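You operate a simulated robot arm through the tools that you are given. There is no shell and no other tool.

You are at the controls of a simulated robot arm. One attempt, no reset.

JOB
Water the three herb pots on the window sill.
Fine: fill each pot's well to its dark band from the watering can; put the can back on the sill. Set down upright: watering can.

It is judged by the outcome, as a careful person would: the job done as asked, and still so three seconds after it is handed in. It fails if anything else is knocked over, pushed out of place, dropped, spilled or broken.

ROBOT AND FRAMES
A 7-joint arm with a two-finger parallel gripper, fixed in place. Base frame: the origin is on the floor under the middle of its stand, x ahead of it, y to its left, z up. Lengths are in mm, angles in rad, forces in N, time in s.
With the tool pointing down near the work surface it reaches from about 360 to 880 mm from the base axis. Its first joint turns from -2.496 to 2.496 rad. Payload 3 kg.
The tool frame sits at the grasp point between the pads (the TCP): z along the fingers, y along the line on which they close. The tips reach 30 mm beyond it. The gripper opens to 94 mm. The fingers are 28 mm wide and 10 mm thick; the gripper's body (50 by 96 mm) begins 55 mm behind the TCP.
Orientation is told as [roll, pitch, yaw] about the base's x, y, z axes, in that order, counted from this pose: with the fingers straight down and closing along the base's y, the tool's x points along the base's -x, its y along +y and its z along -z.

CONTROLS
- The arm moves only by the tool drive_tool. Its argument "increments" is a list of rows, each a list of 6 numbers: the shift along the tool's x, y, z in units of 200 mm (1.0 is 200 mm), then the turn, a rotation vector about the tool's x, y, z in units of 60 degrees (1.0 is 60 degrees). In form: [[tx, ty, tz, ax, ay, az], ...]. A call has 1 to 20 rows; each row is the pose to reach, as a shift and turn from the pose commanded when the call began, along the tool's axes at that moment. "grip" is the opening in per cent of the stroke, from 0 (shut) to 100 (fully open), set as the call begins (left out, the last holds). A call with a number of a shift or a turn outside -1 to 1 is refused whole. A row lasts 0.2 s, in which the tool goes at most 50 mm and 0.15 rad; a call with a longer step from one row to the next is refused whole, and so is a gripper value outside its range. Where a pose cannot be reached the arm comes as near as it can. A force on the tool above 40 N (or 10 N above the force at the start of the call, whichever is more), or a blocked arm, ends the call early, and 0.2 s more pass. The fingers move at their own pace (about 72 mm/s each) and stop on an object; they squeeze with about 21 N. The grip force told is the motor's: it shows also when the fingers shut on nothing. Time passes only in rows, and 0.2 s behind the last, so rows that repeat a pose let the fingers close. The reply holds the time, the measured pose of the TCP, the force on the tool along the base axes, the opening and the grip force, in the units named above and with some noise, with the torque about the TCP (base axes, N m) and any sound that the robot's microphone picked up.
- Cameras (640 x 400 px; columns grow to the right, rows downward): "scene" is fixed at [220.4, 651.7, 1835.4]; the picture's right is [-0.77, -0.64, 0.00], its down [-0.50, 0.60, -0.62] and it looks along [0.40, -0.48, -0.78] (base axes); focal length 357 px, centre (320, 200). "wrist" rides on the gripper at [76, 14, -102] in the tool frame; the picture's right is [-0.18, 0.98, 0.00], its down [-0.75, -0.14, -0.64] and it looks along [-0.63, -0.12, 0.77] (tool axes); focal length 243 px, centre (320, 200). There is no depth. A picture from a camera that has moved, and an enlarged one, comes with that camera's place and axes in the base frame and with its lens.
- camera(camera): a new picture of that camera. The clock stands still meanwhile.
- enlarge(camera, box): a new picture of the part [left, top, right, bottom] of that camera's present view, enlarged. The clock stands still meanwhile.
- close_job(): hands the job in; it is judged then, once.

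Places have to be worked out from the pictures, the camera data and where the tool is seen. Open the gripper and draw the arm clear of the work before you hand the job in, unless the task says otherwise.

The tools are called as a command line: name --pt "numbers of a row" for each row, then --argument value for the rest, lists and objects as JSON in quotes. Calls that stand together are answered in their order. drive_tool: Moves the arm, as the interface text tells. Its arguments: {"type":"object","properties":{"increments":{"type":"array","items":{"type":"array","items":{"type":"number"}}},"grip":{"type":"number"}},"required":["increments"]} The other tools are called the same way: camera (camera) takes a picture; enlarge (camera, box) takes an enlarged picture of a part of a camera's view; close_job () hands the job in.

At the start:

```text
time_s: 0.0
ee_pos: [399.3, 206.4, 1285.2]
tcp_rot: [0.0, 0.0, 0.0]
force: [0.4, -0.5, -0.1]
wrist_torque: [-0.03, -0.03, 0.03]
opening: 94.0
grasp_force: 0.1
```

scene: 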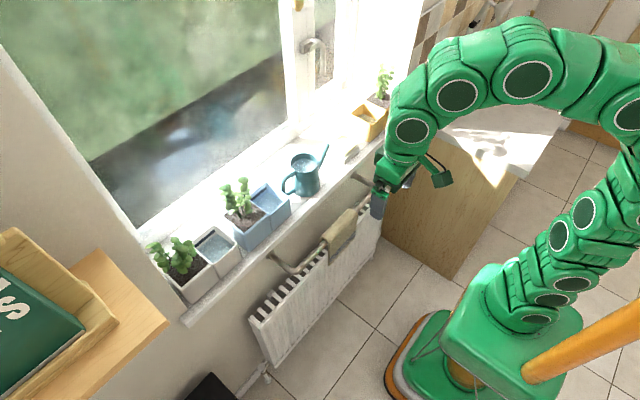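
wrist: 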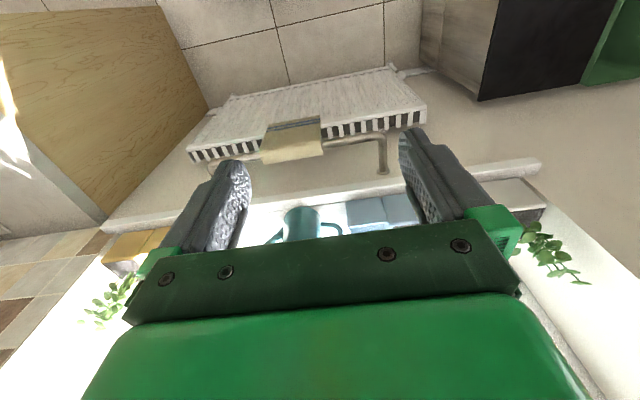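

I'll start by looking closely at the scene to locate the can and the pots before I move anything.

enlarge --camera "scene" --box '[140, 130, 300, 230]'

enlarge --camera "scene" --box '[130, 210, 290, 310]'

enlarge --camera "scene" --box '[260, 110, 420, 210]'

enlarge --camera "scene" --box '[300, 50, 460, 150]'

enlarge --camera "wrist" --box '[80, 160, 580, 330]'

```text
4.00 times, centred on (220, 180) of scene
camera zoom: at [220.4, 651.7, 1835.4], right [-0.77, -0.64, 0.0], down [-0.5, 0.6, -0.62], along [0.4, -0.48, -0.78], focal length 1427 px, centre (720, 280)
```

zoom: 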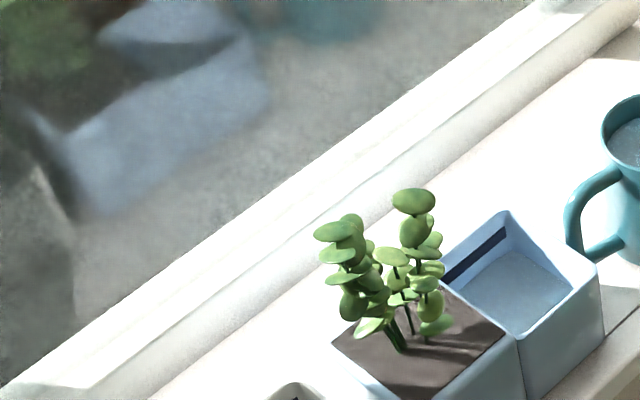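

```text
4.00 times, centred on (210, 260) of scene
camera zoom: at [220.4, 651.7, 1835.4], right [-0.77, -0.64, 0.0], down [-0.5, 0.6, -0.62], along [0.4, -0.48, -0.78], focal length 1427 px, centre (760, -40)
```

zoom: 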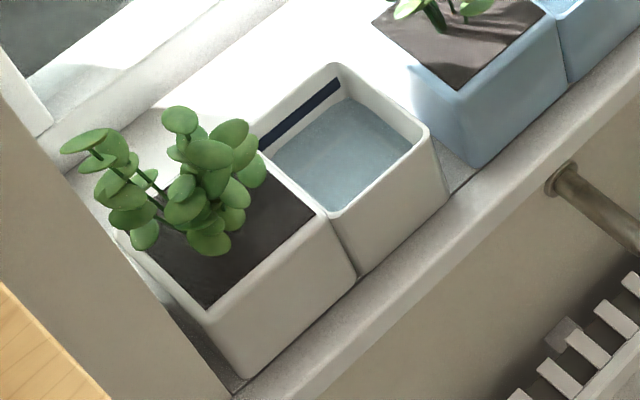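

```text
4.00 times, centred on (340, 160) of scene
camera zoom: at [220.4, 651.7, 1835.4], right [-0.77, -0.64, 0.0], down [-0.5, 0.6, -0.62], along [0.4, -0.48, -0.78], focal length 1427 px, centre (240, 360)
```

zoom: 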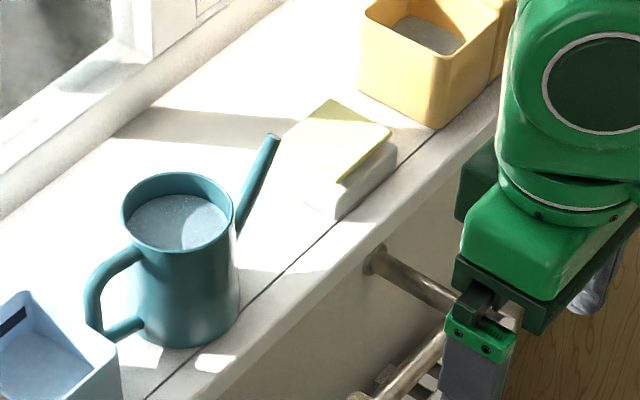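

```text
4.00 times, centred on (380, 100) of scene
camera zoom: at [220.4, 651.7, 1835.4], right [-0.77, -0.64, 0.0], down [-0.5, 0.6, -0.62], along [0.4, -0.48, -0.78], focal length 1427 px, centre (80, 600)
```

zoom: 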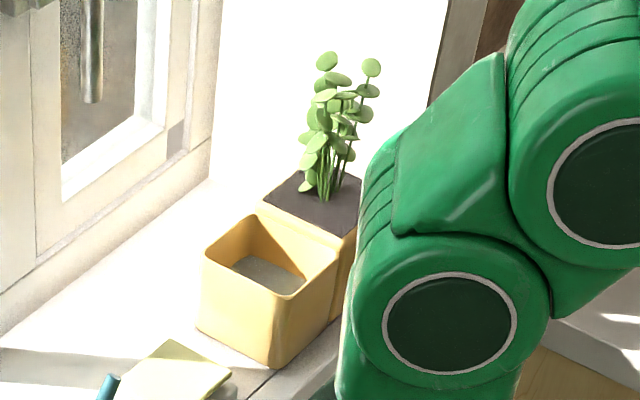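

```text
1.28 times, centred on (330, 245) of wrist
camera zoom: at [324.2, 219.7, 1387.7], right [0.18, 0.98, 0.0], down [0.75, -0.14, 0.64], along [0.63, -0.12, -0.77], focal length 311 px, centre (307, 142)
```

zoom: 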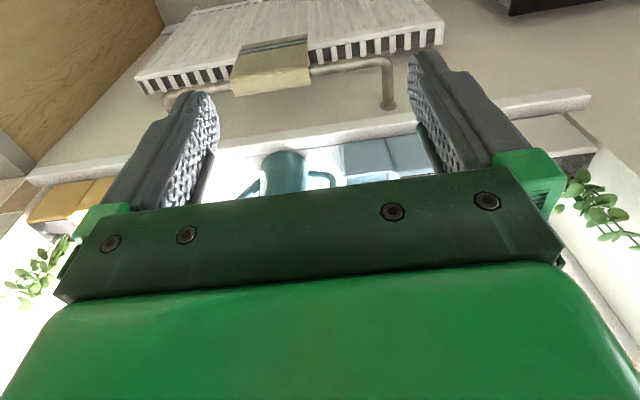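

The sill runs along y. The white, blue and yellow pots stand on it, each with a plant and a well, and the teal can is between them with its spout toward -y and its handle toward +y. I'll move the tool over to get a second viewpoint for triangulation.

drive_tool --pt "-0.1 -0.1 0 0 0 0" --pt "-0.2 -0.2 0 0 0 0" --pt "-0.3 -0.3 0 0 0 0" --pt "-0.4 -0.4 0 0 0 0" --pt "-0.4 -0.4 0 0 0 0"

camera --camera "wrist"

camera --camera "scene"

```text
time_s: 1.2
ee_pos: [479.5, 125.3, 1283.8]
tcp_rot: [0.0, 0.0, 0.0]
force: [0.3, 0.6, 0.4]
wrist_torque: [-0.01, -0.02, 0.0]
opening: 93.8
grasp_force: 0.0
```

```text
taken
camera wrist: at [404.6, 138.4, 1387.4], right [0.18, 0.98, 0.0], down [0.75, -0.14, 0.64], along [0.63, -0.12, -0.77], focal length 243 px, centre (320, 200)
```

wrist: 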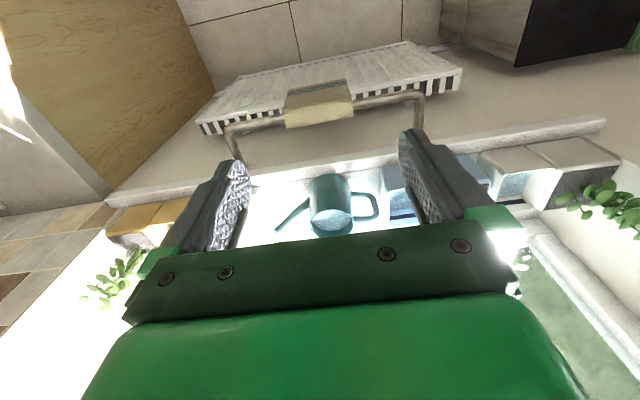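

```text
taken
```

scene: 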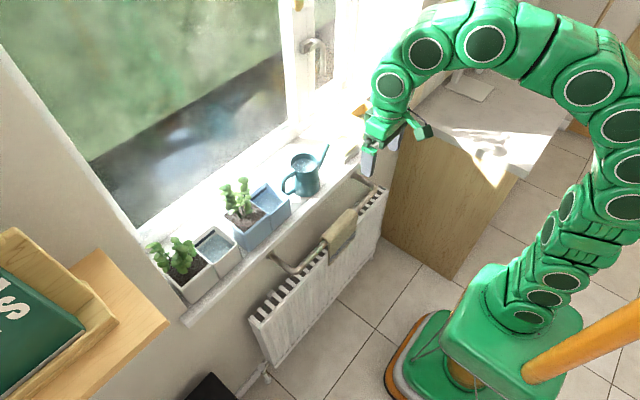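

The can is now between the fingers in the wrist view. I'll enlarge both views for accurate triangulation.

enlarge --camera "wrist" --box '[240, 150, 400, 250]'

enlarge --camera "wrist" --box '[440, 100, 640, 225]'

enlarge --camera "wrist" --box '[60, 150, 260, 275]'

enlarge --camera "scene" --box '[270, 130, 350, 210]'

```text
4.00 times, centred on (320, 200) of wrist
camera zoom: at [404.6, 138.4, 1387.4], right [0.18, 0.98, 0.0], down [0.75, -0.14, 0.64], along [0.63, -0.12, -0.77], focal length 970 px, centre (320, 200)
```

zoom: 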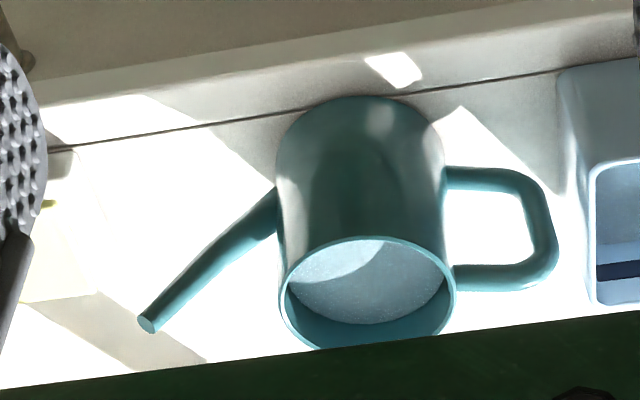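

```text
3.20 times, centred on (540, 162) of wrist
camera zoom: at [404.6, 138.4, 1387.4], right [0.18, 0.98, 0.0], down [0.75, -0.14, 0.64], along [0.63, -0.12, -0.77], focal length 776 px, centre (-384, 320)
```

zoom: 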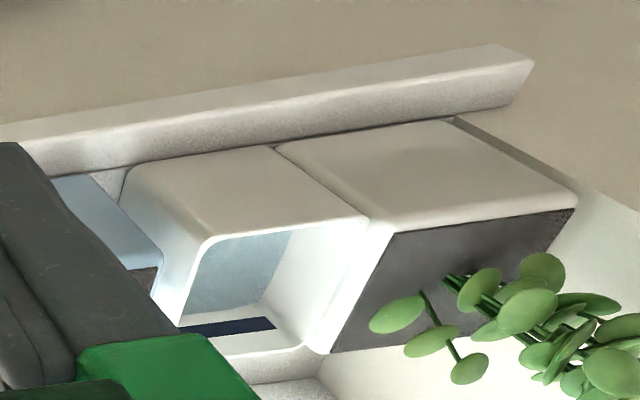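

```text
3.20 times, centred on (160, 212) of wrist
camera zoom: at [404.6, 138.4, 1387.4], right [0.18, 0.98, 0.0], down [0.75, -0.14, 0.64], along [0.63, -0.12, -0.77], focal length 776 px, centre (832, 160)
```

zoom: 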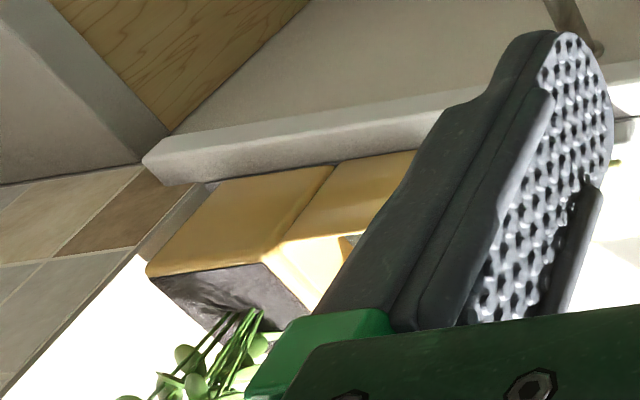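

```text
5.00 times, centred on (310, 170) of scene
camera zoom: at [220.4, 651.7, 1835.4], right [-0.77, -0.64, 0.0], down [-0.5, 0.6, -0.62], along [0.4, -0.48, -0.78], focal length 1784 px, centre (370, 350)
```

zoom: 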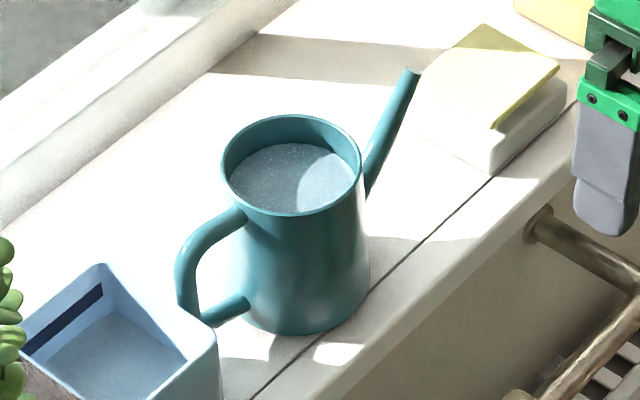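

From both views I place things as follows:
- **Can:** axis about (741, 100), rim z≈1060, sill z≈945. The handle bends to y≈190 and the spout tip is near (733, -7, 1066).
- **Wells:** centred near (751, 450) white, (751, 247) blue and (751, -253) yellow, rims z≈1033.

With the hand still empty, I'll test whether the front pouring pose, tilted toward +x, can be reached.

drive_tool --pt "-0.067 0.1 0.15 0 0 0" --pt "-0.134 0.2 0.3 0 0 0" --pt "-0.2 0.3 0.45 0 0 0" --pt "-0.268 0.4 0.6 0 0 0" --pt "-0.335 0.5 0.75 0 0 0" --pt "-0.4 0.6 0.9 0 0 0" --pt "-0.4 0.6 0.9 0 0.125 0" --pt "-0.4 0.6 0.9 0 0.25 0" --pt "-0.4 0.6 0.9 0 0.375 0" --pt "-0.4 0.6 0.9 0 0.5 0" --pt "-0.4 0.6 0.9 0 0.625 0" --pt "-0.4 0.6 0.9 0 0.75 0" --pt "-0.4 0.6 0.9 0 0.75 0"

camera --camera "wrist"

camera --camera "scene"

```text
time_s: 4.0
ee_pos: [489.0, 220.9, 1060.5]
tcp_rot: [-0.001, 0.787, -0.001]
force: [-0.5, 0.8, 0.6]
wrist_torque: [-0.02, 0.03, 0.01]
opening: 93.8
grasp_force: 0.0
out of reach, approached as far as the arm can: row 11, 12, 13
```

```text
taken
camera wrist: at [507.4, 233.6, 1188.3], right [0.13, 0.98, -0.13], down [0.99, -0.14, -0.08], along [-0.1, -0.12, -0.99], focal length 243 px, centre (320, 200)
```

wrist: 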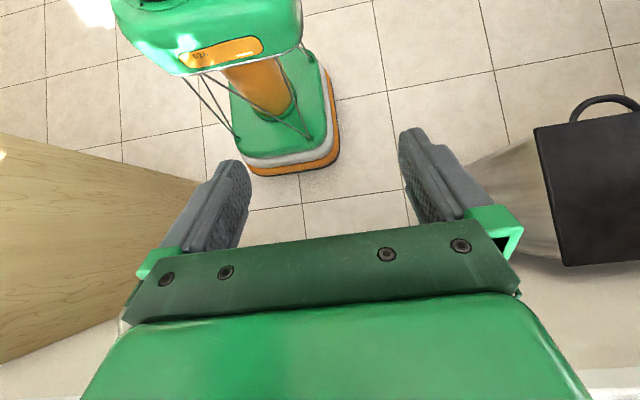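

```text
taken
```

scene: 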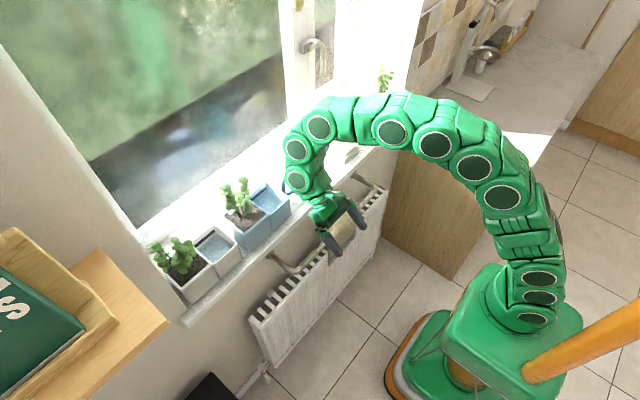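

The 45° back-lean stops short at x≈489, but 30° at x=560 is reachable. So I'll need to grasp the handle with a slight opposite lean. While the arm is here, I'll look closely at the wells and bands.

enlarge --camera "scene" --box '[190, 220, 246, 255]'

enlarge --camera "scene" --box '[240, 178, 296, 213]'

enlarge --camera "scene" --box '[270, 140, 350, 190]'

```text
11.43 times, centred on (218, 238) of scene
camera zoom: at [220.4, 651.7, 1835.4], right [-0.77, -0.64, 0.0], down [-0.5, 0.6, -0.62], along [0.4, -0.48, -0.78], focal length 4077 px, centre (1486, -229)
```

zoom: 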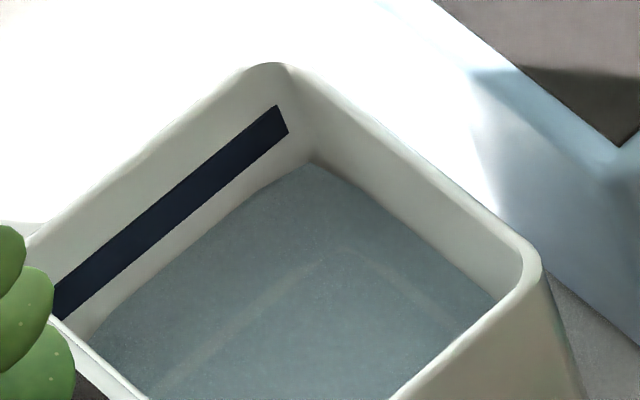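

```text
11.43 times, centred on (268, 196) of scene
camera zoom: at [220.4, 651.7, 1835.4], right [-0.77, -0.64, 0.0], down [-0.5, 0.6, -0.62], along [0.4, -0.48, -0.78], focal length 4077 px, centre (914, 251)
```

zoom: 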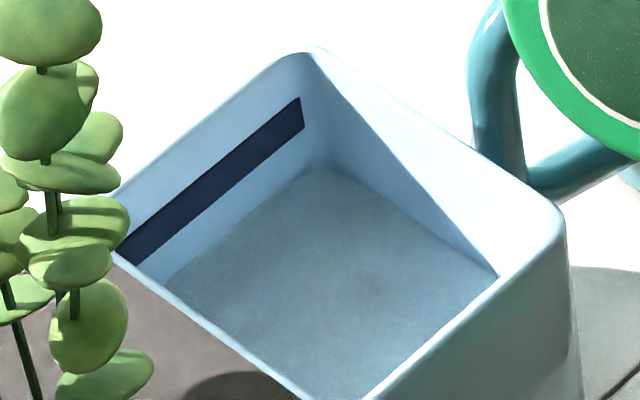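

```text
8.00 times, centred on (310, 165) of scene
camera zoom: at [220.4, 651.7, 1835.4], right [-0.77, -0.64, 0.0], down [-0.5, 0.6, -0.62], along [0.4, -0.48, -0.78], focal length 2854 px, centre (400, 480)
```

zoom: 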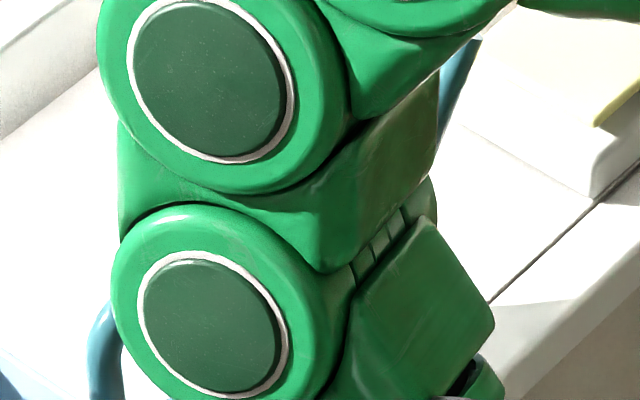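

White's water is about 10 mm under its band, blue's is lower, and yellow's lower still. I'll undo the test lean, then turn the hand -90° in yaw at this safe height and check the result.

drive_tool --pt "0 0 0 0 -0.125 0" --pt "0 0 0 0 -0.25 0" --pt "0 0 0 0 -0.375 0" --pt "0 0 0 0 -0.5 0" --pt "0 0 0 0 -0.625 0" --pt "0 0 0 0 -0.75 0" --pt "0 0 0 0 -0.75 0"

```text
time_s: 5.6
ee_pos: [484.9, 218.2, 1059.5]
tcp_rot: [-0.001, 0.001, -0.002]
force: [0.1, -0.9, 0.1]
wrist_torque: [-0.03, 0.02, 0.02]
opening: 94.0
grasp_force: 0.0
```

The pose is back to vertical at (485, 218, 1060). Now I'll raise the hand to z≈1220 and turn the first 45° of yaw.

drive_tool --pt "0 0 -0.2 0 0 0" --pt "0 0 -0.4 0 0 0" --pt "0 0 -0.6 0 0 0" --pt "0 0 -0.8 0 0 0" --pt "0 0 -0.8 0 0 0.125" --pt "0 0 -0.8 0 0 0.25" --pt "0 0 -0.8 0 0 0.375" --pt "0 0 -0.8 0 0 0.5" --pt "0 0 -0.8 0 0 0.625" --pt "0 0 -0.8 0 0 0.75" --pt "0 0 -0.8 0 0 0.75"

drive_tool --pt "0 0 0 0 0 0.125" --pt "0 0 0 0 0 0.25" --pt "0 0 0 0 0 0.375" --pt "0 0 0 0 0 0.5" --pt "0 0 0 0 0 0.625" --pt "0 0 0 0 0 0.75" --pt "0 0 0 0 0 0.75"

camera --camera "wrist"

camera --camera "scene"

```text
time_s: 8.0
ee_pos: [483.5, 219.0, 1219.9]
tcp_rot: [0.001, -0.001, -0.787]
force: [0.0, 0.2, -0.4]
wrist_torque: [-0.02, -0.02, -0.01]
opening: 94.3
grasp_force: 0.0
```

```text
time_s: 9.6
ee_pos: [484.2, 218.6, 1218.4]
tcp_rot: [0.001, 0.0, -1.574]
force: [0.4, -0.4, 0.3]
wrist_torque: [0.05, 0.0, -0.02]
opening: 94.1
grasp_force: 0.0
```

```text
taken
camera wrist: at [499.4, 293.7, 1322.1], right [0.98, -0.19, 0.0], down [-0.14, -0.75, 0.64], along [-0.12, -0.63, -0.77], focal length 243 px, centre (320, 200)
```

wrist: 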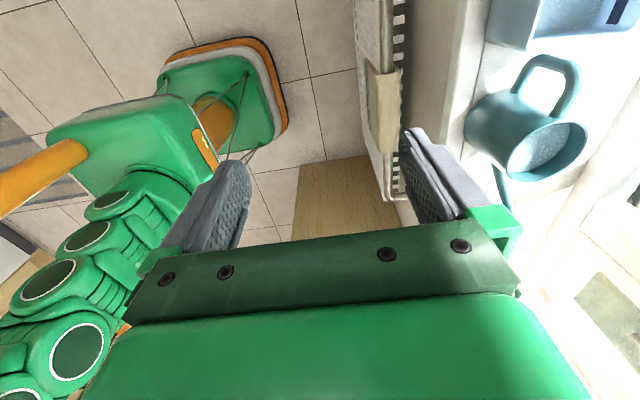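

```text
taken
```

scene: 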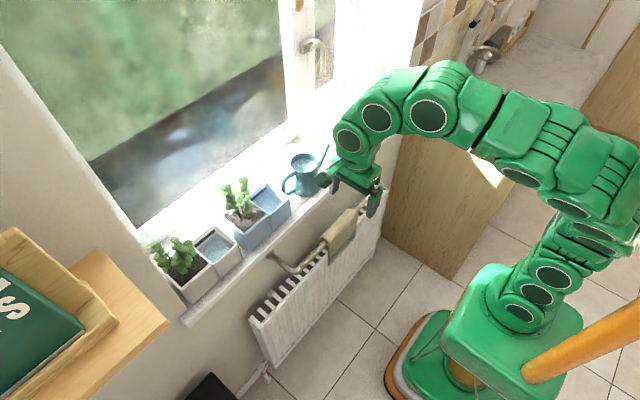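

Yaw is now -90°, and the wrist camera sees the can's handle from the +y side. I'll enlarge this view to refine the handle's position before approaching.

enlarge --camera "wrist" --box '[440, 30, 640, 155]'

enlarge --camera "wrist" --box '[440, 120, 640, 245]'

enlarge --camera "scene" --box '[270, 140, 334, 204]'

```text
3.20 times, centred on (540, 92) of wrist
camera zoom: at [499.4, 293.7, 1322.1], right [0.98, -0.19, 0.0], down [-0.14, -0.75, 0.64], along [-0.12, -0.63, -0.77], focal length 776 px, centre (-384, 544)
```

zoom: 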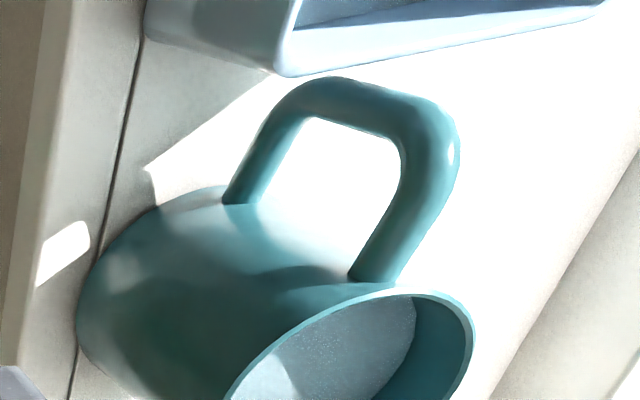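

```text
3.20 times, centred on (540, 182) of wrist
camera zoom: at [499.4, 293.7, 1322.1], right [0.98, -0.19, 0.0], down [-0.14, -0.75, 0.64], along [-0.12, -0.63, -0.77], focal length 776 px, centre (-384, 256)
```

zoom: 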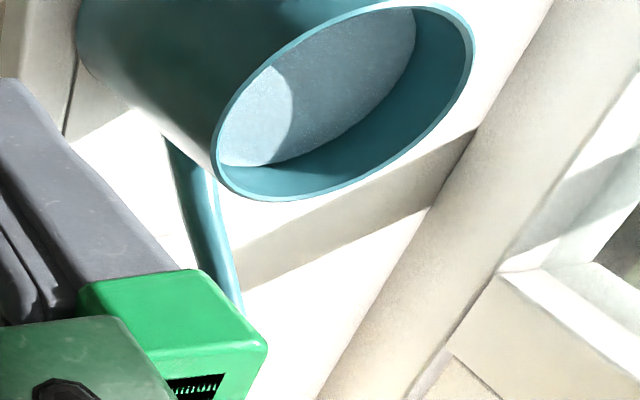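

```text
6.25 times, centred on (302, 172) of scene
camera zoom: at [220.4, 651.7, 1835.4], right [-0.77, -0.64, 0.0], down [-0.5, 0.6, -0.62], along [0.4, -0.48, -0.78], focal length 2229 px, centre (432, 375)
```

zoom: 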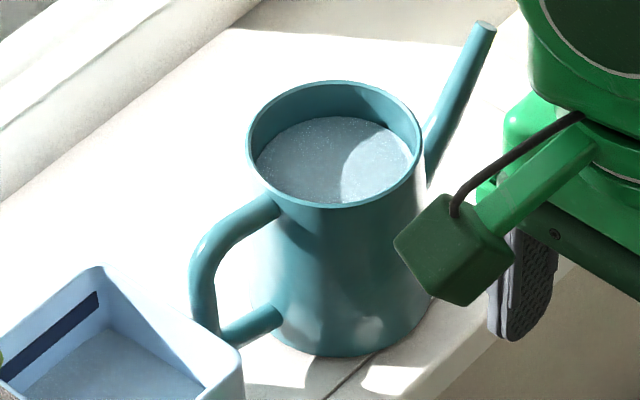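

Triangulation now puts the handle's vertical bar at (747, 190), z 985–1045, and its top bar at z≈1052 on a plane x≈745. I'll move high over the handle at z≈1218, above the plants.

drive_tool --pt "-0.04 0.2 0 0 0 0" --pt "-0.08 0.4 0 0 0 0" --pt "-0.12 0.6 0 0 0 0" --pt "-0.16 0.8 0 0 0 0" --pt "-0.188 0.95 0 0 0 0" --pt "-0.188 0.95 0 0 0 0"

drive_tool --pt "0 0.12 0 0 0 0" --pt "0 0.24 0 0 0 0" --pt "0 0.355 0 0 0 0" --pt "0 0.355 0 0 0 0"

camera --camera "wrist"

camera --camera "scene"

```text
time_s: 11.0
ee_pos: [673.6, 182.1, 1215.3]
tcp_rot: [0.001, 0.001, -1.573]
force: [1.0, -0.9, -1.3]
wrist_torque: [-0.01, 0.05, 0.02]
opening: 93.9
grasp_force: 0.0
```

```text
time_s: 12.0
ee_pos: [732.6, 181.1, 1214.6]
tcp_rot: [0.0, 0.001, -1.571]
force: [0.0, 0.0, -0.3]
wrist_torque: [-0.03, 0.0, -0.01]
opening: 94.1
grasp_force: 0.1
out of reach, approached as far as the arm can: row 3, 4
```

```text
taken
camera wrist: at [746.9, 255.5, 1319.1], right [0.98, -0.18, 0.0], down [-0.14, -0.75, 0.64], along [-0.12, -0.63, -0.77], focal length 243 px, centre (320, 200)
```

wrist: 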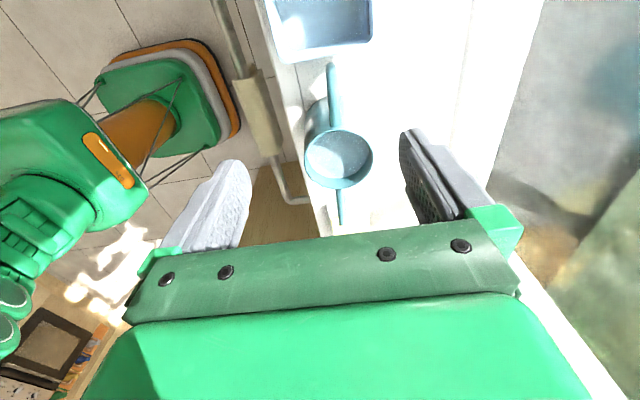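

```text
taken
```

scene: 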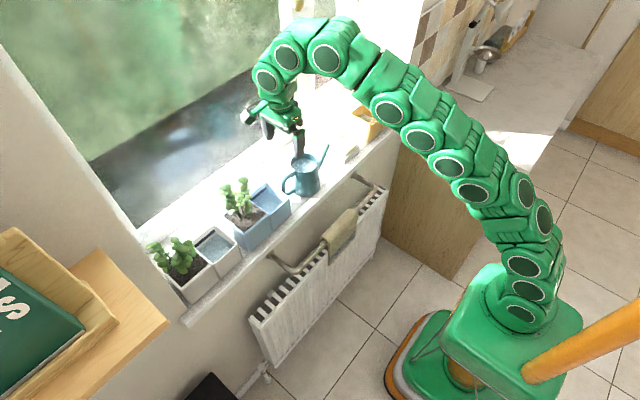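

The arm hit its reach limit at x≈733 at this height, but lower down it will reach further. I'll descend to z≈1110 with the tips still above the handle, then correct x.

drive_tool --pt "0 0 0.13 0 0 0" --pt "0 0 0.26 0 0 0" --pt "0 0 0.39 0 0 0" --pt "0 0 0.52 0 0 0" --pt "0 0.03 0.52 0 0 0" --pt "0 0.06 0.52 0 0 0" --pt "0 0.06 0.52 0 0 0"

camera --camera "wrist"

camera --camera "scene"

enlarge --camera "scene" --box '[220, 90, 340, 210]'

```text
time_s: 13.6
ee_pos: [743.2, 181.2, 1109.9]
tcp_rot: [-0.001, 0.0, -1.572]
force: [0.6, -0.2, 0.0]
wrist_torque: [0.0, 0.02, 0.01]
opening: 93.8
grasp_force: 0.0
```

```text
taken
camera wrist: at [758.8, 255.6, 1213.2], right [0.98, -0.18, 0.0], down [-0.14, -0.75, 0.64], along [-0.12, -0.63, -0.77], focal length 243 px, centre (320, 200)
```

wrist: 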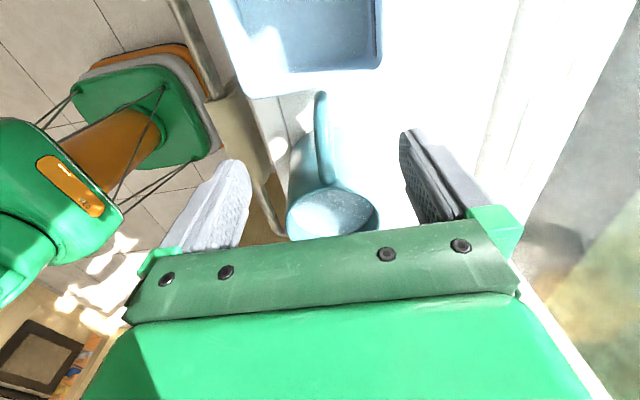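

```text
taken
```

scene: 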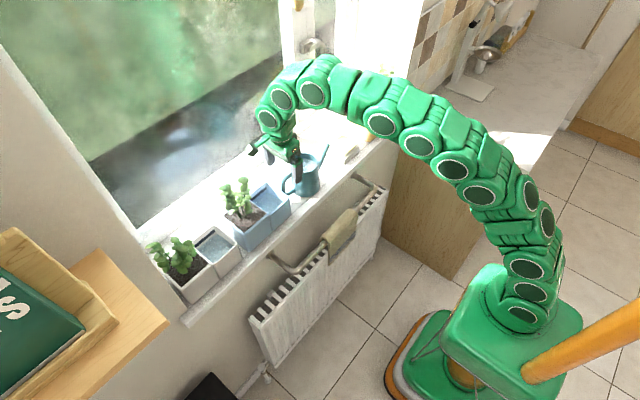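

```text
3.33 times, centred on (280, 150) of scene
camera zoom: at [220.4, 651.7, 1835.4], right [-0.77, -0.64, 0.0], down [-0.5, 0.6, -0.62], along [0.4, -0.48, -0.78], focal length 1189 px, centre (453, 367)
```

zoom: 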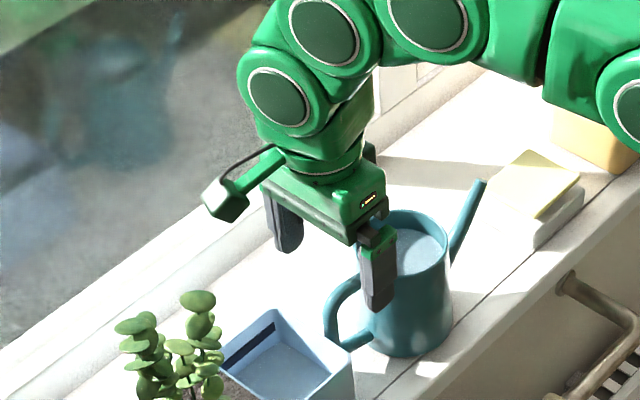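

The hand is at (743, 181, 1110), right above the handle. I'll check how the handle lines up between the fingers.

enlarge --camera "wrist" --box '[210, 60, 430, 245]'

```text
2.16 times, centred on (320, 152) of wrist
camera zoom: at [758.8, 255.6, 1213.2], right [0.98, -0.18, 0.0], down [-0.14, -0.75, 0.64], along [-0.12, -0.63, -0.77], focal length 525 px, centre (320, 303)
```

zoom: 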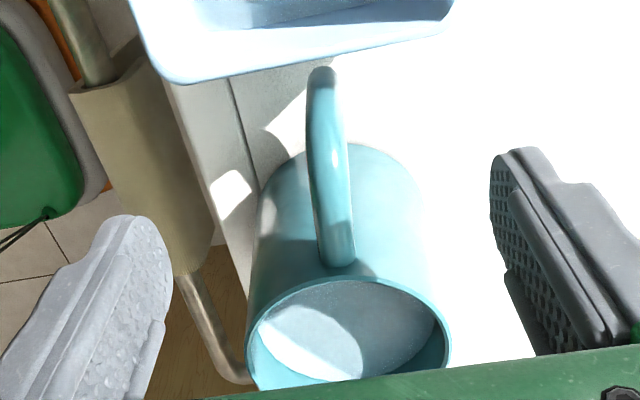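

The handle plane is at x≈747 and turned about 3.5°, and the blue pot's edge is near y≈209. I'll align the yaw, centre on the handle and descend to z≈1032.

drive_tool --pt "0.015 0.015 0 0 0 0.058" --pt "0.015 0.015 0.1 0 0 0.058" --pt "0.015 0.015 0.2 0 0 0.058" --pt "0.015 0.015 0.3 0 0 0.058" --pt "0.015 0.015 0.39 0 0 0.058" --pt "0.015 0.015 0.39 0 0 0.058"

camera --camera "wrist"

enlarge --camera "scene" --box '[220, 110, 340, 210]'

```text
time_s: 15.0
ee_pos: [746.9, 185.6, 1032.1]
tcp_rot: [0.001, 0.001, -1.631]
force: [-0.4, 0.2, -0.1]
wrist_torque: [-0.02, 0.0, -0.03]
opening: 93.9
grasp_force: 0.1
```

```text
taken
camera wrist: at [765.8, 259.5, 1134.8], right [0.97, -0.24, 0.0], down [-0.19, -0.74, 0.64], along [-0.16, -0.62, -0.77], focal length 243 px, centre (320, 200)
```

wrist: 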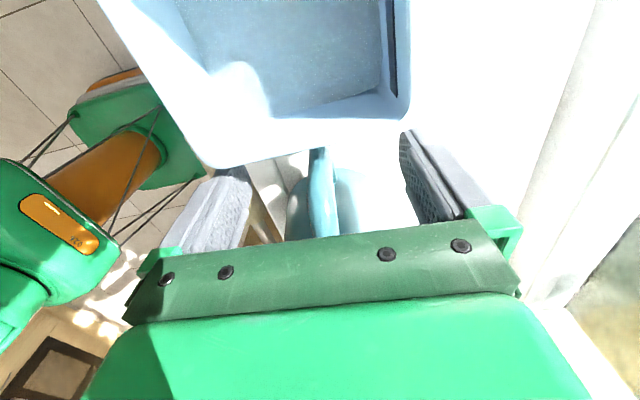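

```text
4.00 times, centred on (280, 160) of scene
camera zoom: at [220.4, 651.7, 1835.4], right [-0.77, -0.64, 0.0], down [-0.5, 0.6, -0.62], along [0.4, -0.48, -0.78], focal length 1427 px, centre (480, 360)
```

zoom: 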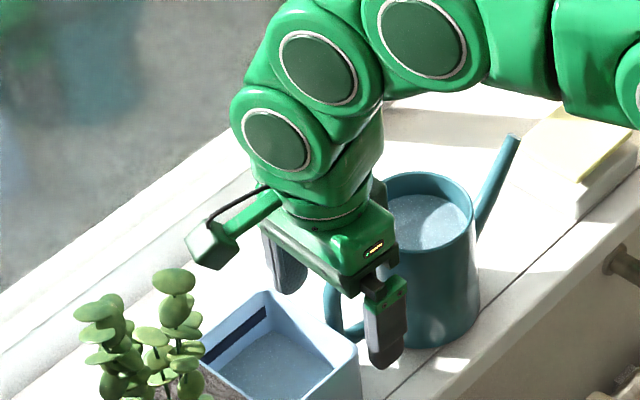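

The handle looks centred between the open fingers and nothing is touching. I'll close partly first, to about 26 mm, to check the centring.

drive_tool --pt "0 0 0 0 0 0" --pt "0 0 0 0 0 0" --pt "0 0 0 0 0 0" --grip 28

enlarge --camera "wrist" --box '[220, 110, 420, 250]'

```text
time_s: 15.8
ee_pos: [745.7, 185.4, 1029.8]
tcp_rot: [-0.001, 0.0, -1.63]
force: [-0.3, 1.0, 0.2]
wrist_torque: [-0.02, 0.01, 0.0]
opening: 26.3
grasp_force: 0.0
```

```text
2.86 times, centred on (320, 180) of wrist
camera zoom: at [765.8, 259.4, 1134.7], right [0.97, -0.24, 0.0], down [-0.19, -0.74, 0.64], along [-0.16, -0.62, -0.77], focal length 693 px, centre (320, 257)
```

zoom: 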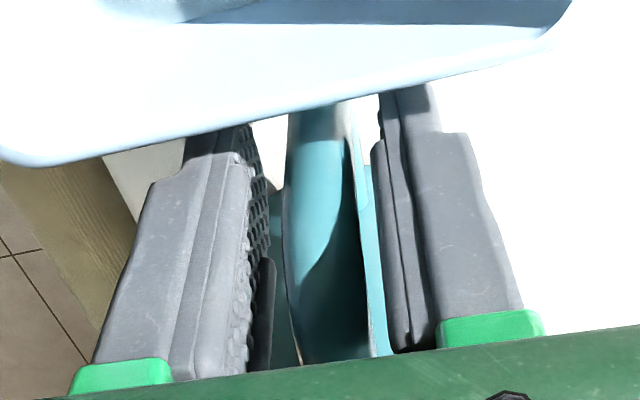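

The handle is well centred between the pads. I'll close fully and let the fingers settle.

drive_tool --pt "0 0 0 0 0 0" --pt "0 0 0 0 0 0" --pt "0 0 0 0 0 0" --pt "0 0 0 0 0 0" --grip 0

enlarge --camera "scene" --box '[220, 110, 340, 210]'

```text
time_s: 16.8
ee_pos: [745.8, 186.0, 1031.7]
tcp_rot: [0.0, 0.0, -1.631]
force: [-1.1, 0.8, 0.3]
wrist_torque: [0.02, -0.01, -0.01]
opening: 17.9
grasp_force: 21.1
```

```text
4.00 times, centred on (280, 160) of scene
camera zoom: at [220.4, 651.7, 1835.4], right [-0.77, -0.64, 0.0], down [-0.5, 0.6, -0.62], along [0.4, -0.48, -0.78], focal length 1427 px, centre (480, 360)
```

zoom: 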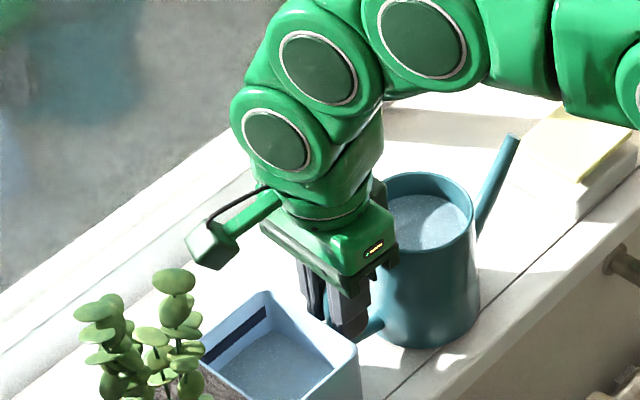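

The handle is gripped, 17.9 mm wide at 21 N, and the can didn't move. I'll lift a few millimetres to test whether the grip holds the can level.

drive_tool --pt "0 0 -0.01 0 0 0" --pt "0 0 -0.02 0 0 0" --pt "0 0 -0.03 0 0 0" --pt "0 0 -0.04 0 0 0" --pt "0 0 -0.04 0 0 0"

enlarge --camera "scene" --box '[220, 110, 340, 210]'

```text
time_s: 18.0
ee_pos: [745.7, 183.8, 1039.9]
tcp_rot: [0.0, 0.0, -1.632]
force: [1.2, -0.4, -6.6]
wrist_torque: [0.57, -0.06, 0.0]
opening: 17.8
grasp_force: 20.8
```

```text
4.00 times, centred on (280, 160) of scene
camera zoom: at [220.4, 651.7, 1835.4], right [-0.77, -0.64, 0.0], down [-0.5, 0.6, -0.62], along [0.4, -0.48, -0.78], focal length 1427 px, centre (480, 360)
```

zoom: 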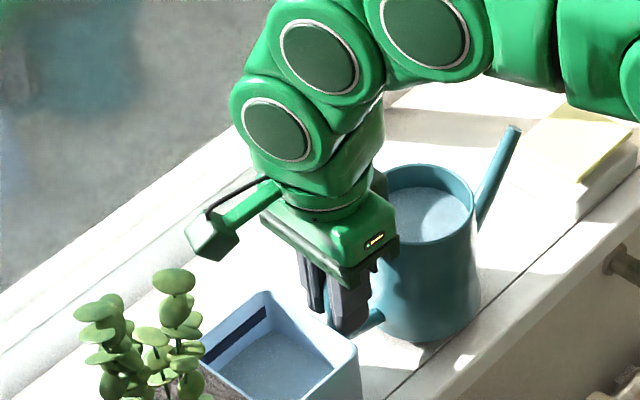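

The full weight of 6.6 N is lifted, the torque fits the lever arm, and the can stays level. I'll shift it 60 mm toward -y, away from the blue pot and plant, so I can regrasp with a better hand lean.

drive_tool --pt "0 0 -0.02 0 0 0" --pt "-0.06 0.004 -0.02 0 0 0" --pt "-0.12 0.007 -0.02 0 0 0" --pt "-0.18 0.011 -0.02 0 0 0" --pt "-0.24 0.015 -0.02 0 0 0" --pt "-0.3 0.018 -0.02 0 0 0" --pt "-0.3 0.018 -0.02 0 0 0" --pt "-0.3 0.018 -0.02 0 0 0"

enlarge --camera "scene" --box '[240, 110, 360, 210]'

```text
time_s: 19.8
ee_pos: [747.4, 123.0, 1042.9]
tcp_rot: [-0.002, 0.0, -1.631]
force: [0.4, 0.0, -0.4]
wrist_torque: [0.52, -0.03, 0.0]
opening: 18.1
grasp_force: 21.1
```

```text
4.00 times, centred on (300, 160) of scene
camera zoom: at [220.4, 651.7, 1835.4], right [-0.77, -0.64, 0.0], down [-0.5, 0.6, -0.62], along [0.4, -0.48, -0.78], focal length 1427 px, centre (400, 360)
```

zoom: 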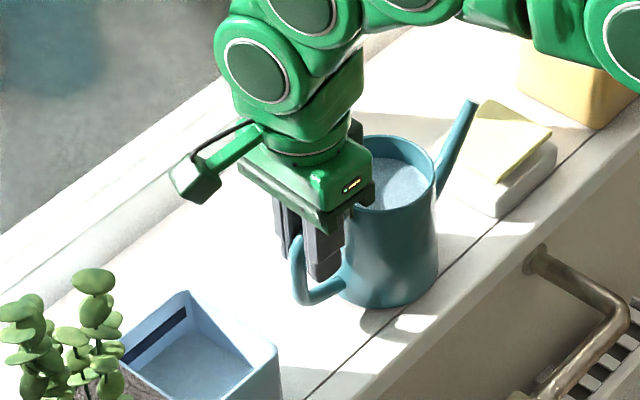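

The can hangs level in its new spot, but the force reading looks odd for a held can. I'll hold still briefly and read it again.

drive_tool --pt "0 0 0 0 0 0" --pt "0 0 0 0 0 0"

drive_tool --pt "0 0 0 0 0 0"

```text
time_s: 20.4
ee_pos: [746.9, 123.8, 1045.8]
tcp_rot: [-0.001, 0.0, -1.631]
force: [-0.3, -0.5, 0.0]
wrist_torque: [0.52, -0.06, 0.0]
opening: 18.1
grasp_force: 21.1
```

```text
time_s: 20.8
ee_pos: [746.7, 123.1, 1044.6]
tcp_rot: [0.0, 0.0, -1.631]
force: [-0.4, 0.5, 0.3]
wrist_torque: [0.5, -0.04, 0.02]
opening: 18.0
grasp_force: 21.4
```

The torque is steady at about 0.5 Nm, so the can is held; the force reading seems to be tared. I'll lower it gently to the sill.

drive_tool --pt "0 0 0.015 0 0 0" --pt "0 0 0.03 0 0 0" --pt "0 0 0.042 0 0 0" --pt "0 0 0.05 0 0 0" --pt "0 0 0.055 0 0 0" --pt "0 0 0.06 0 0 0" --pt "0 0 0.06 0 0 0"

enlarge --camera "scene" --box '[260, 120, 350, 195]'

```text
time_s: 22.4
ee_pos: [746.4, 123.6, 1032.6]
tcp_rot: [0.0, 0.0, -1.632]
force: [5.7, 2.9, 14.2]
wrist_torque: [-0.25, 0.13, 0.11]
opening: 17.9
grasp_force: 21.3
```

```text
5.33 times, centred on (305, 158) of scene
camera zoom: at [220.4, 651.7, 1835.4], right [-0.77, -0.64, 0.0], down [-0.5, 0.6, -0.62], along [0.4, -0.48, -0.78], focal length 1902 px, centre (400, 427)
```

zoom: 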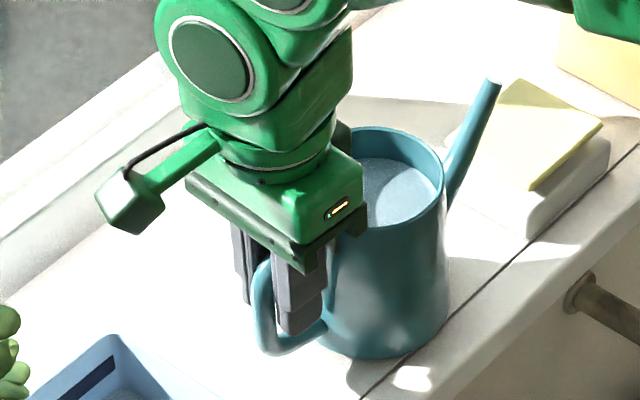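

The can is on the sill, pressing at about 14 N. I'll ease up a millimetre to unload it before letting go.

drive_tool --pt "0 0 -0.004 0 0 0" --pt "0 0 -0.004 0 0 0"

```text
time_s: 23.0
ee_pos: [746.6, 123.7, 1034.2]
tcp_rot: [0.001, 0.0, -1.632]
force: [6.8, -0.5, 11.0]
wrist_torque: [-0.24, 0.11, 0.21]
opening: 18.1
grasp_force: 21.0
```

drive_tool --pt "0 0 -0.003 0 0 0" --pt "0 0 -0.003 0 0 0"

```text
time_s: 23.6
ee_pos: [745.7, 123.9, 1033.6]
tcp_rot: [-0.003, 0.0, -1.632]
force: [0.8, -1.1, -3.6]
wrist_torque: [0.29, 0.05, 0.06]
opening: 18.2
grasp_force: 20.6
```

The load is now shared and close to neutral. I'll open the fingers slightly, check, then fully.

drive_tool --pt "0 0 0 0 0 0" --pt "0 0 0 0 0 0" --grip 32

enlarge --camera "scene" --box '[260, 120, 350, 195]'

enlarge --camera "wrist" --box '[220, 60, 420, 250]'

```text
time_s: 24.2
ee_pos: [746.8, 123.5, 1033.4]
tcp_rot: [0.0, 0.0, -1.633]
force: [0.3, 0.3, -0.1]
wrist_torque: [0.01, -0.05, 0.02]
opening: 30.2
grasp_force: 0.0
```

```text
5.33 times, centred on (305, 158) of scene
camera zoom: at [220.4, 651.7, 1835.4], right [-0.77, -0.64, 0.0], down [-0.5, 0.6, -0.62], along [0.4, -0.48, -0.78], focal length 1902 px, centre (400, 427)
```

zoom: 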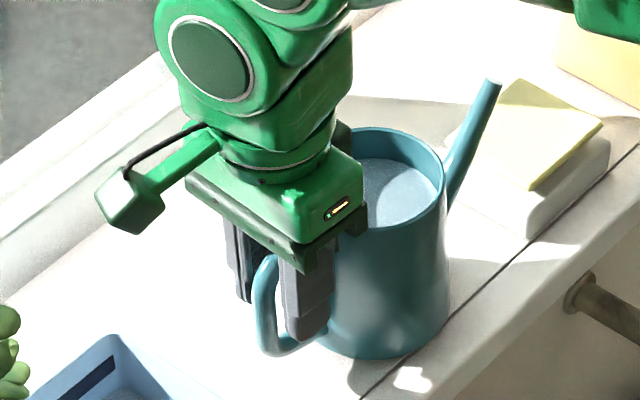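

```text
2.11 times, centred on (320, 155) of wrist
camera zoom: at [766.2, 197.8, 1137.0], right [0.97, -0.24, 0.0], down [-0.19, -0.74, 0.64], along [-0.16, -0.62, -0.77], focal length 511 px, centre (320, 295)
```

zoom: 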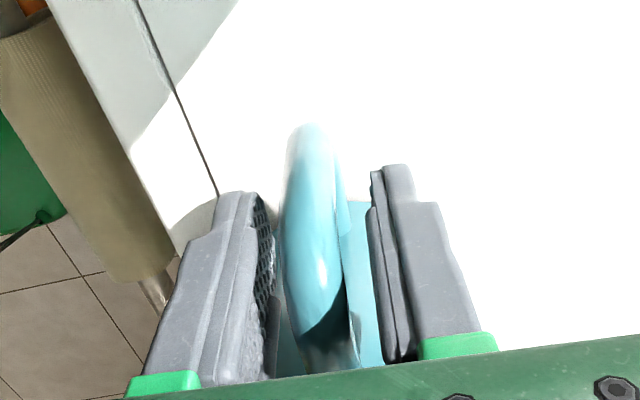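

The can stands stable and upright on its own. I'll open a bit wider and lean the hand 30° about the closing axis, so the fingers point toward -y and down around the handle, for the new grasp.

drive_tool --pt "0 0 0 0 0 0" --pt "0 0 0 0 -0.1 0" --pt "0 0 0 0 -0.2 0" --pt "0 0 0 0 -0.3 0" --pt "0 0 0 0 -0.4 0" --pt "0 0 0 0 -0.5 0" --pt "0 0 0 0 -0.5 0" --grip 50

enlarge --camera "scene" --box '[230, 100, 350, 195]'

camera --camera "wrist"

```text
time_s: 25.8
ee_pos: [746.4, 124.9, 1035.0]
tcp_rot: [0.002, -0.525, -1.633]
force: [0.5, -0.2, -0.3]
wrist_torque: [-0.01, -0.01, 0.01]
opening: 46.9
grasp_force: 0.0
```

```text
4.21 times, centred on (290, 148) of scene
camera zoom: at [220.4, 651.7, 1835.4], right [-0.77, -0.64, 0.0], down [-0.5, 0.6, -0.62], along [0.4, -0.48, -0.78], focal length 1502 px, centre (446, 421)
```

zoom: 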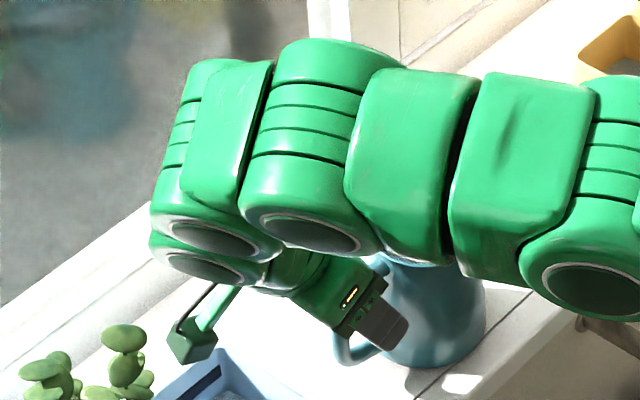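

```text
taken
camera wrist: at [768.6, 238.6, 1085.4], right [0.97, -0.22, 0.09], down [-0.16, -0.32, 0.93], along [-0.17, -0.92, -0.35], focal length 243 px, centre (320, 200)
```

wrist: 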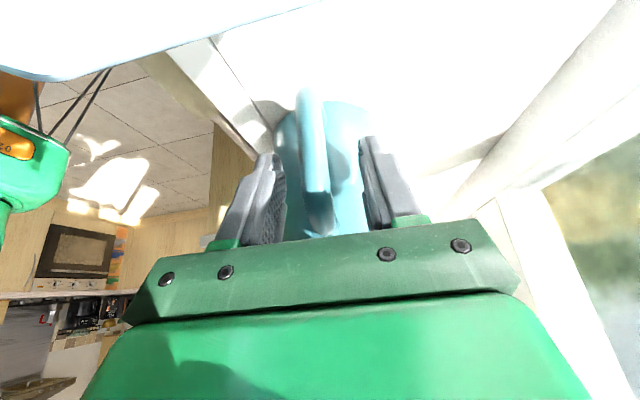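

The lean of 0.525 rad is reached and the fingers straddle the handle without contact. I'll close on the handle.

drive_tool --pt "0 0 0 0 0 0" --pt "0 0 0 0 0 0" --grip 26

enlarge --camera "wrist" --box '[240, 70, 420, 240]'

```text
time_s: 26.4
ee_pos: [746.2, 122.3, 1033.1]
tcp_rot: [0.0, -0.523, -1.631]
force: [-0.8, 1.2, -0.2]
wrist_torque: [-0.01, 0.02, 0.0]
opening: 24.4
grasp_force: 0.2
```

```text
2.35 times, centred on (330, 155) of wrist
camera zoom: at [768.5, 238.4, 1085.0], right [0.97, -0.22, 0.09], down [-0.16, -0.32, 0.93], along [-0.17, -0.92, -0.35], focal length 571 px, centre (296, 306)
```

zoom: 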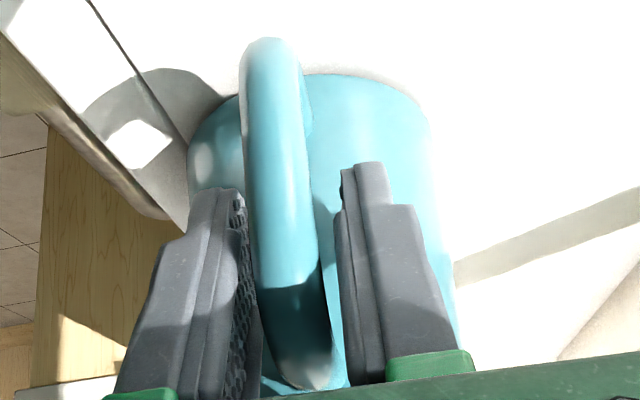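

The handle sits about 1.5 mm toward the -x finger. I'll nudge the hand to centre it, then close fully.

drive_tool --pt "0 -0.007 0 0 0 0" --pt "0 -0.007 0 0 0 0"

drive_tool --pt "0 0 0 0 0 0" --pt "0 0 0 0 0 0" --pt "0 0 0 0 0 0" --pt "0 0 0 0 0 0" --grip 0

enlarge --camera "wrist" --box '[240, 70, 420, 240]'

```text
time_s: 27.0
ee_pos: [744.7, 124.2, 1033.7]
tcp_rot: [0.0, -0.523, -1.634]
force: [-0.1, -0.1, -0.6]
wrist_torque: [-0.01, -0.02, 0.01]
opening: 24.4
grasp_force: 0.0
```

```text
time_s: 28.0
ee_pos: [744.3, 123.0, 1034.2]
tcp_rot: [0.001, -0.523, -1.631]
force: [3.7, -1.9, 4.5]
wrist_torque: [-0.27, 0.24, 0.27]
opening: 18.5
grasp_force: 21.0
```

```text
2.35 times, centred on (330, 155) of wrist
camera zoom: at [766.9, 238.7, 1085.6], right [0.97, -0.22, 0.09], down [-0.16, -0.32, 0.93], along [-0.17, -0.92, -0.35], focal length 571 px, centre (296, 306)
```

zoom: 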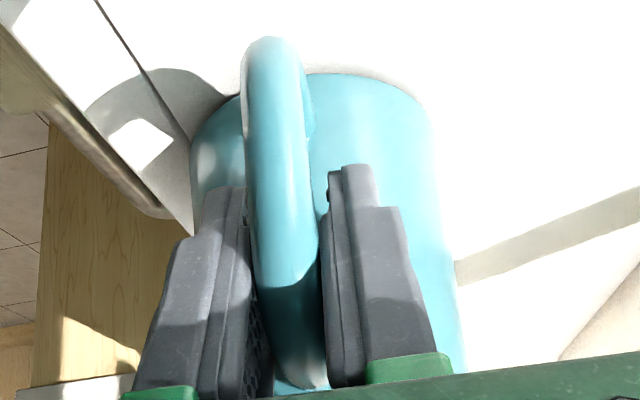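

The grip is firm again at 18.5 mm and 21 N. I'll lift a few millimetres straight up in base z and check that the can stays upright.

drive_tool --pt "-0.005 0 -0.0087 0 0 0" --pt "-0.01 0 -0.0173 0 0 0" --pt "-0.015 0 -0.026 0 0 0" --pt "-0.02 0 -0.0346 0 0 0" --pt "-0.025 0 -0.0433 0 0 0" --pt "-0.025 0 -0.0433 0 0 0" --pt "-0.025 0 -0.0433 0 0 0"

enlarge --camera "scene" --box '[230, 100, 350, 195]'

enlarge --camera "wrist" --box '[240, 70, 420, 240]'

```text
time_s: 29.6
ee_pos: [745.3, 124.8, 1045.7]
tcp_rot: [-0.001, -0.524, -1.63]
force: [0.7, 0.5, -7.7]
wrist_torque: [0.52, -0.06, 0.02]
opening: 18.2
grasp_force: 20.8
```

```text
4.21 times, centred on (290, 148) of scene
camera zoom: at [220.4, 651.7, 1835.4], right [-0.77, -0.64, 0.0], down [-0.5, 0.6, -0.62], along [0.4, -0.48, -0.78], focal length 1502 px, centre (446, 421)
```

zoom: 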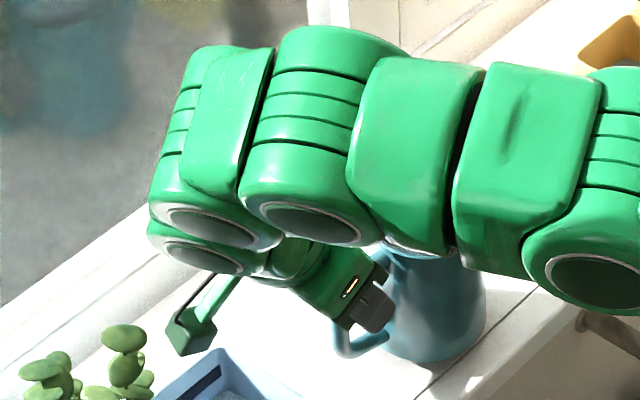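

```text
2.35 times, centred on (330, 155) of wrist
camera zoom: at [767.3, 238.8, 1095.2], right [0.97, -0.22, 0.09], down [-0.16, -0.32, 0.93], along [-0.18, -0.92, -0.35], focal length 571 px, centre (296, 306)
```

zoom: 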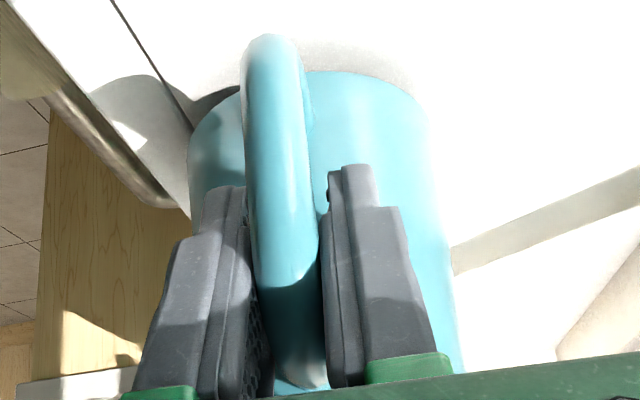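

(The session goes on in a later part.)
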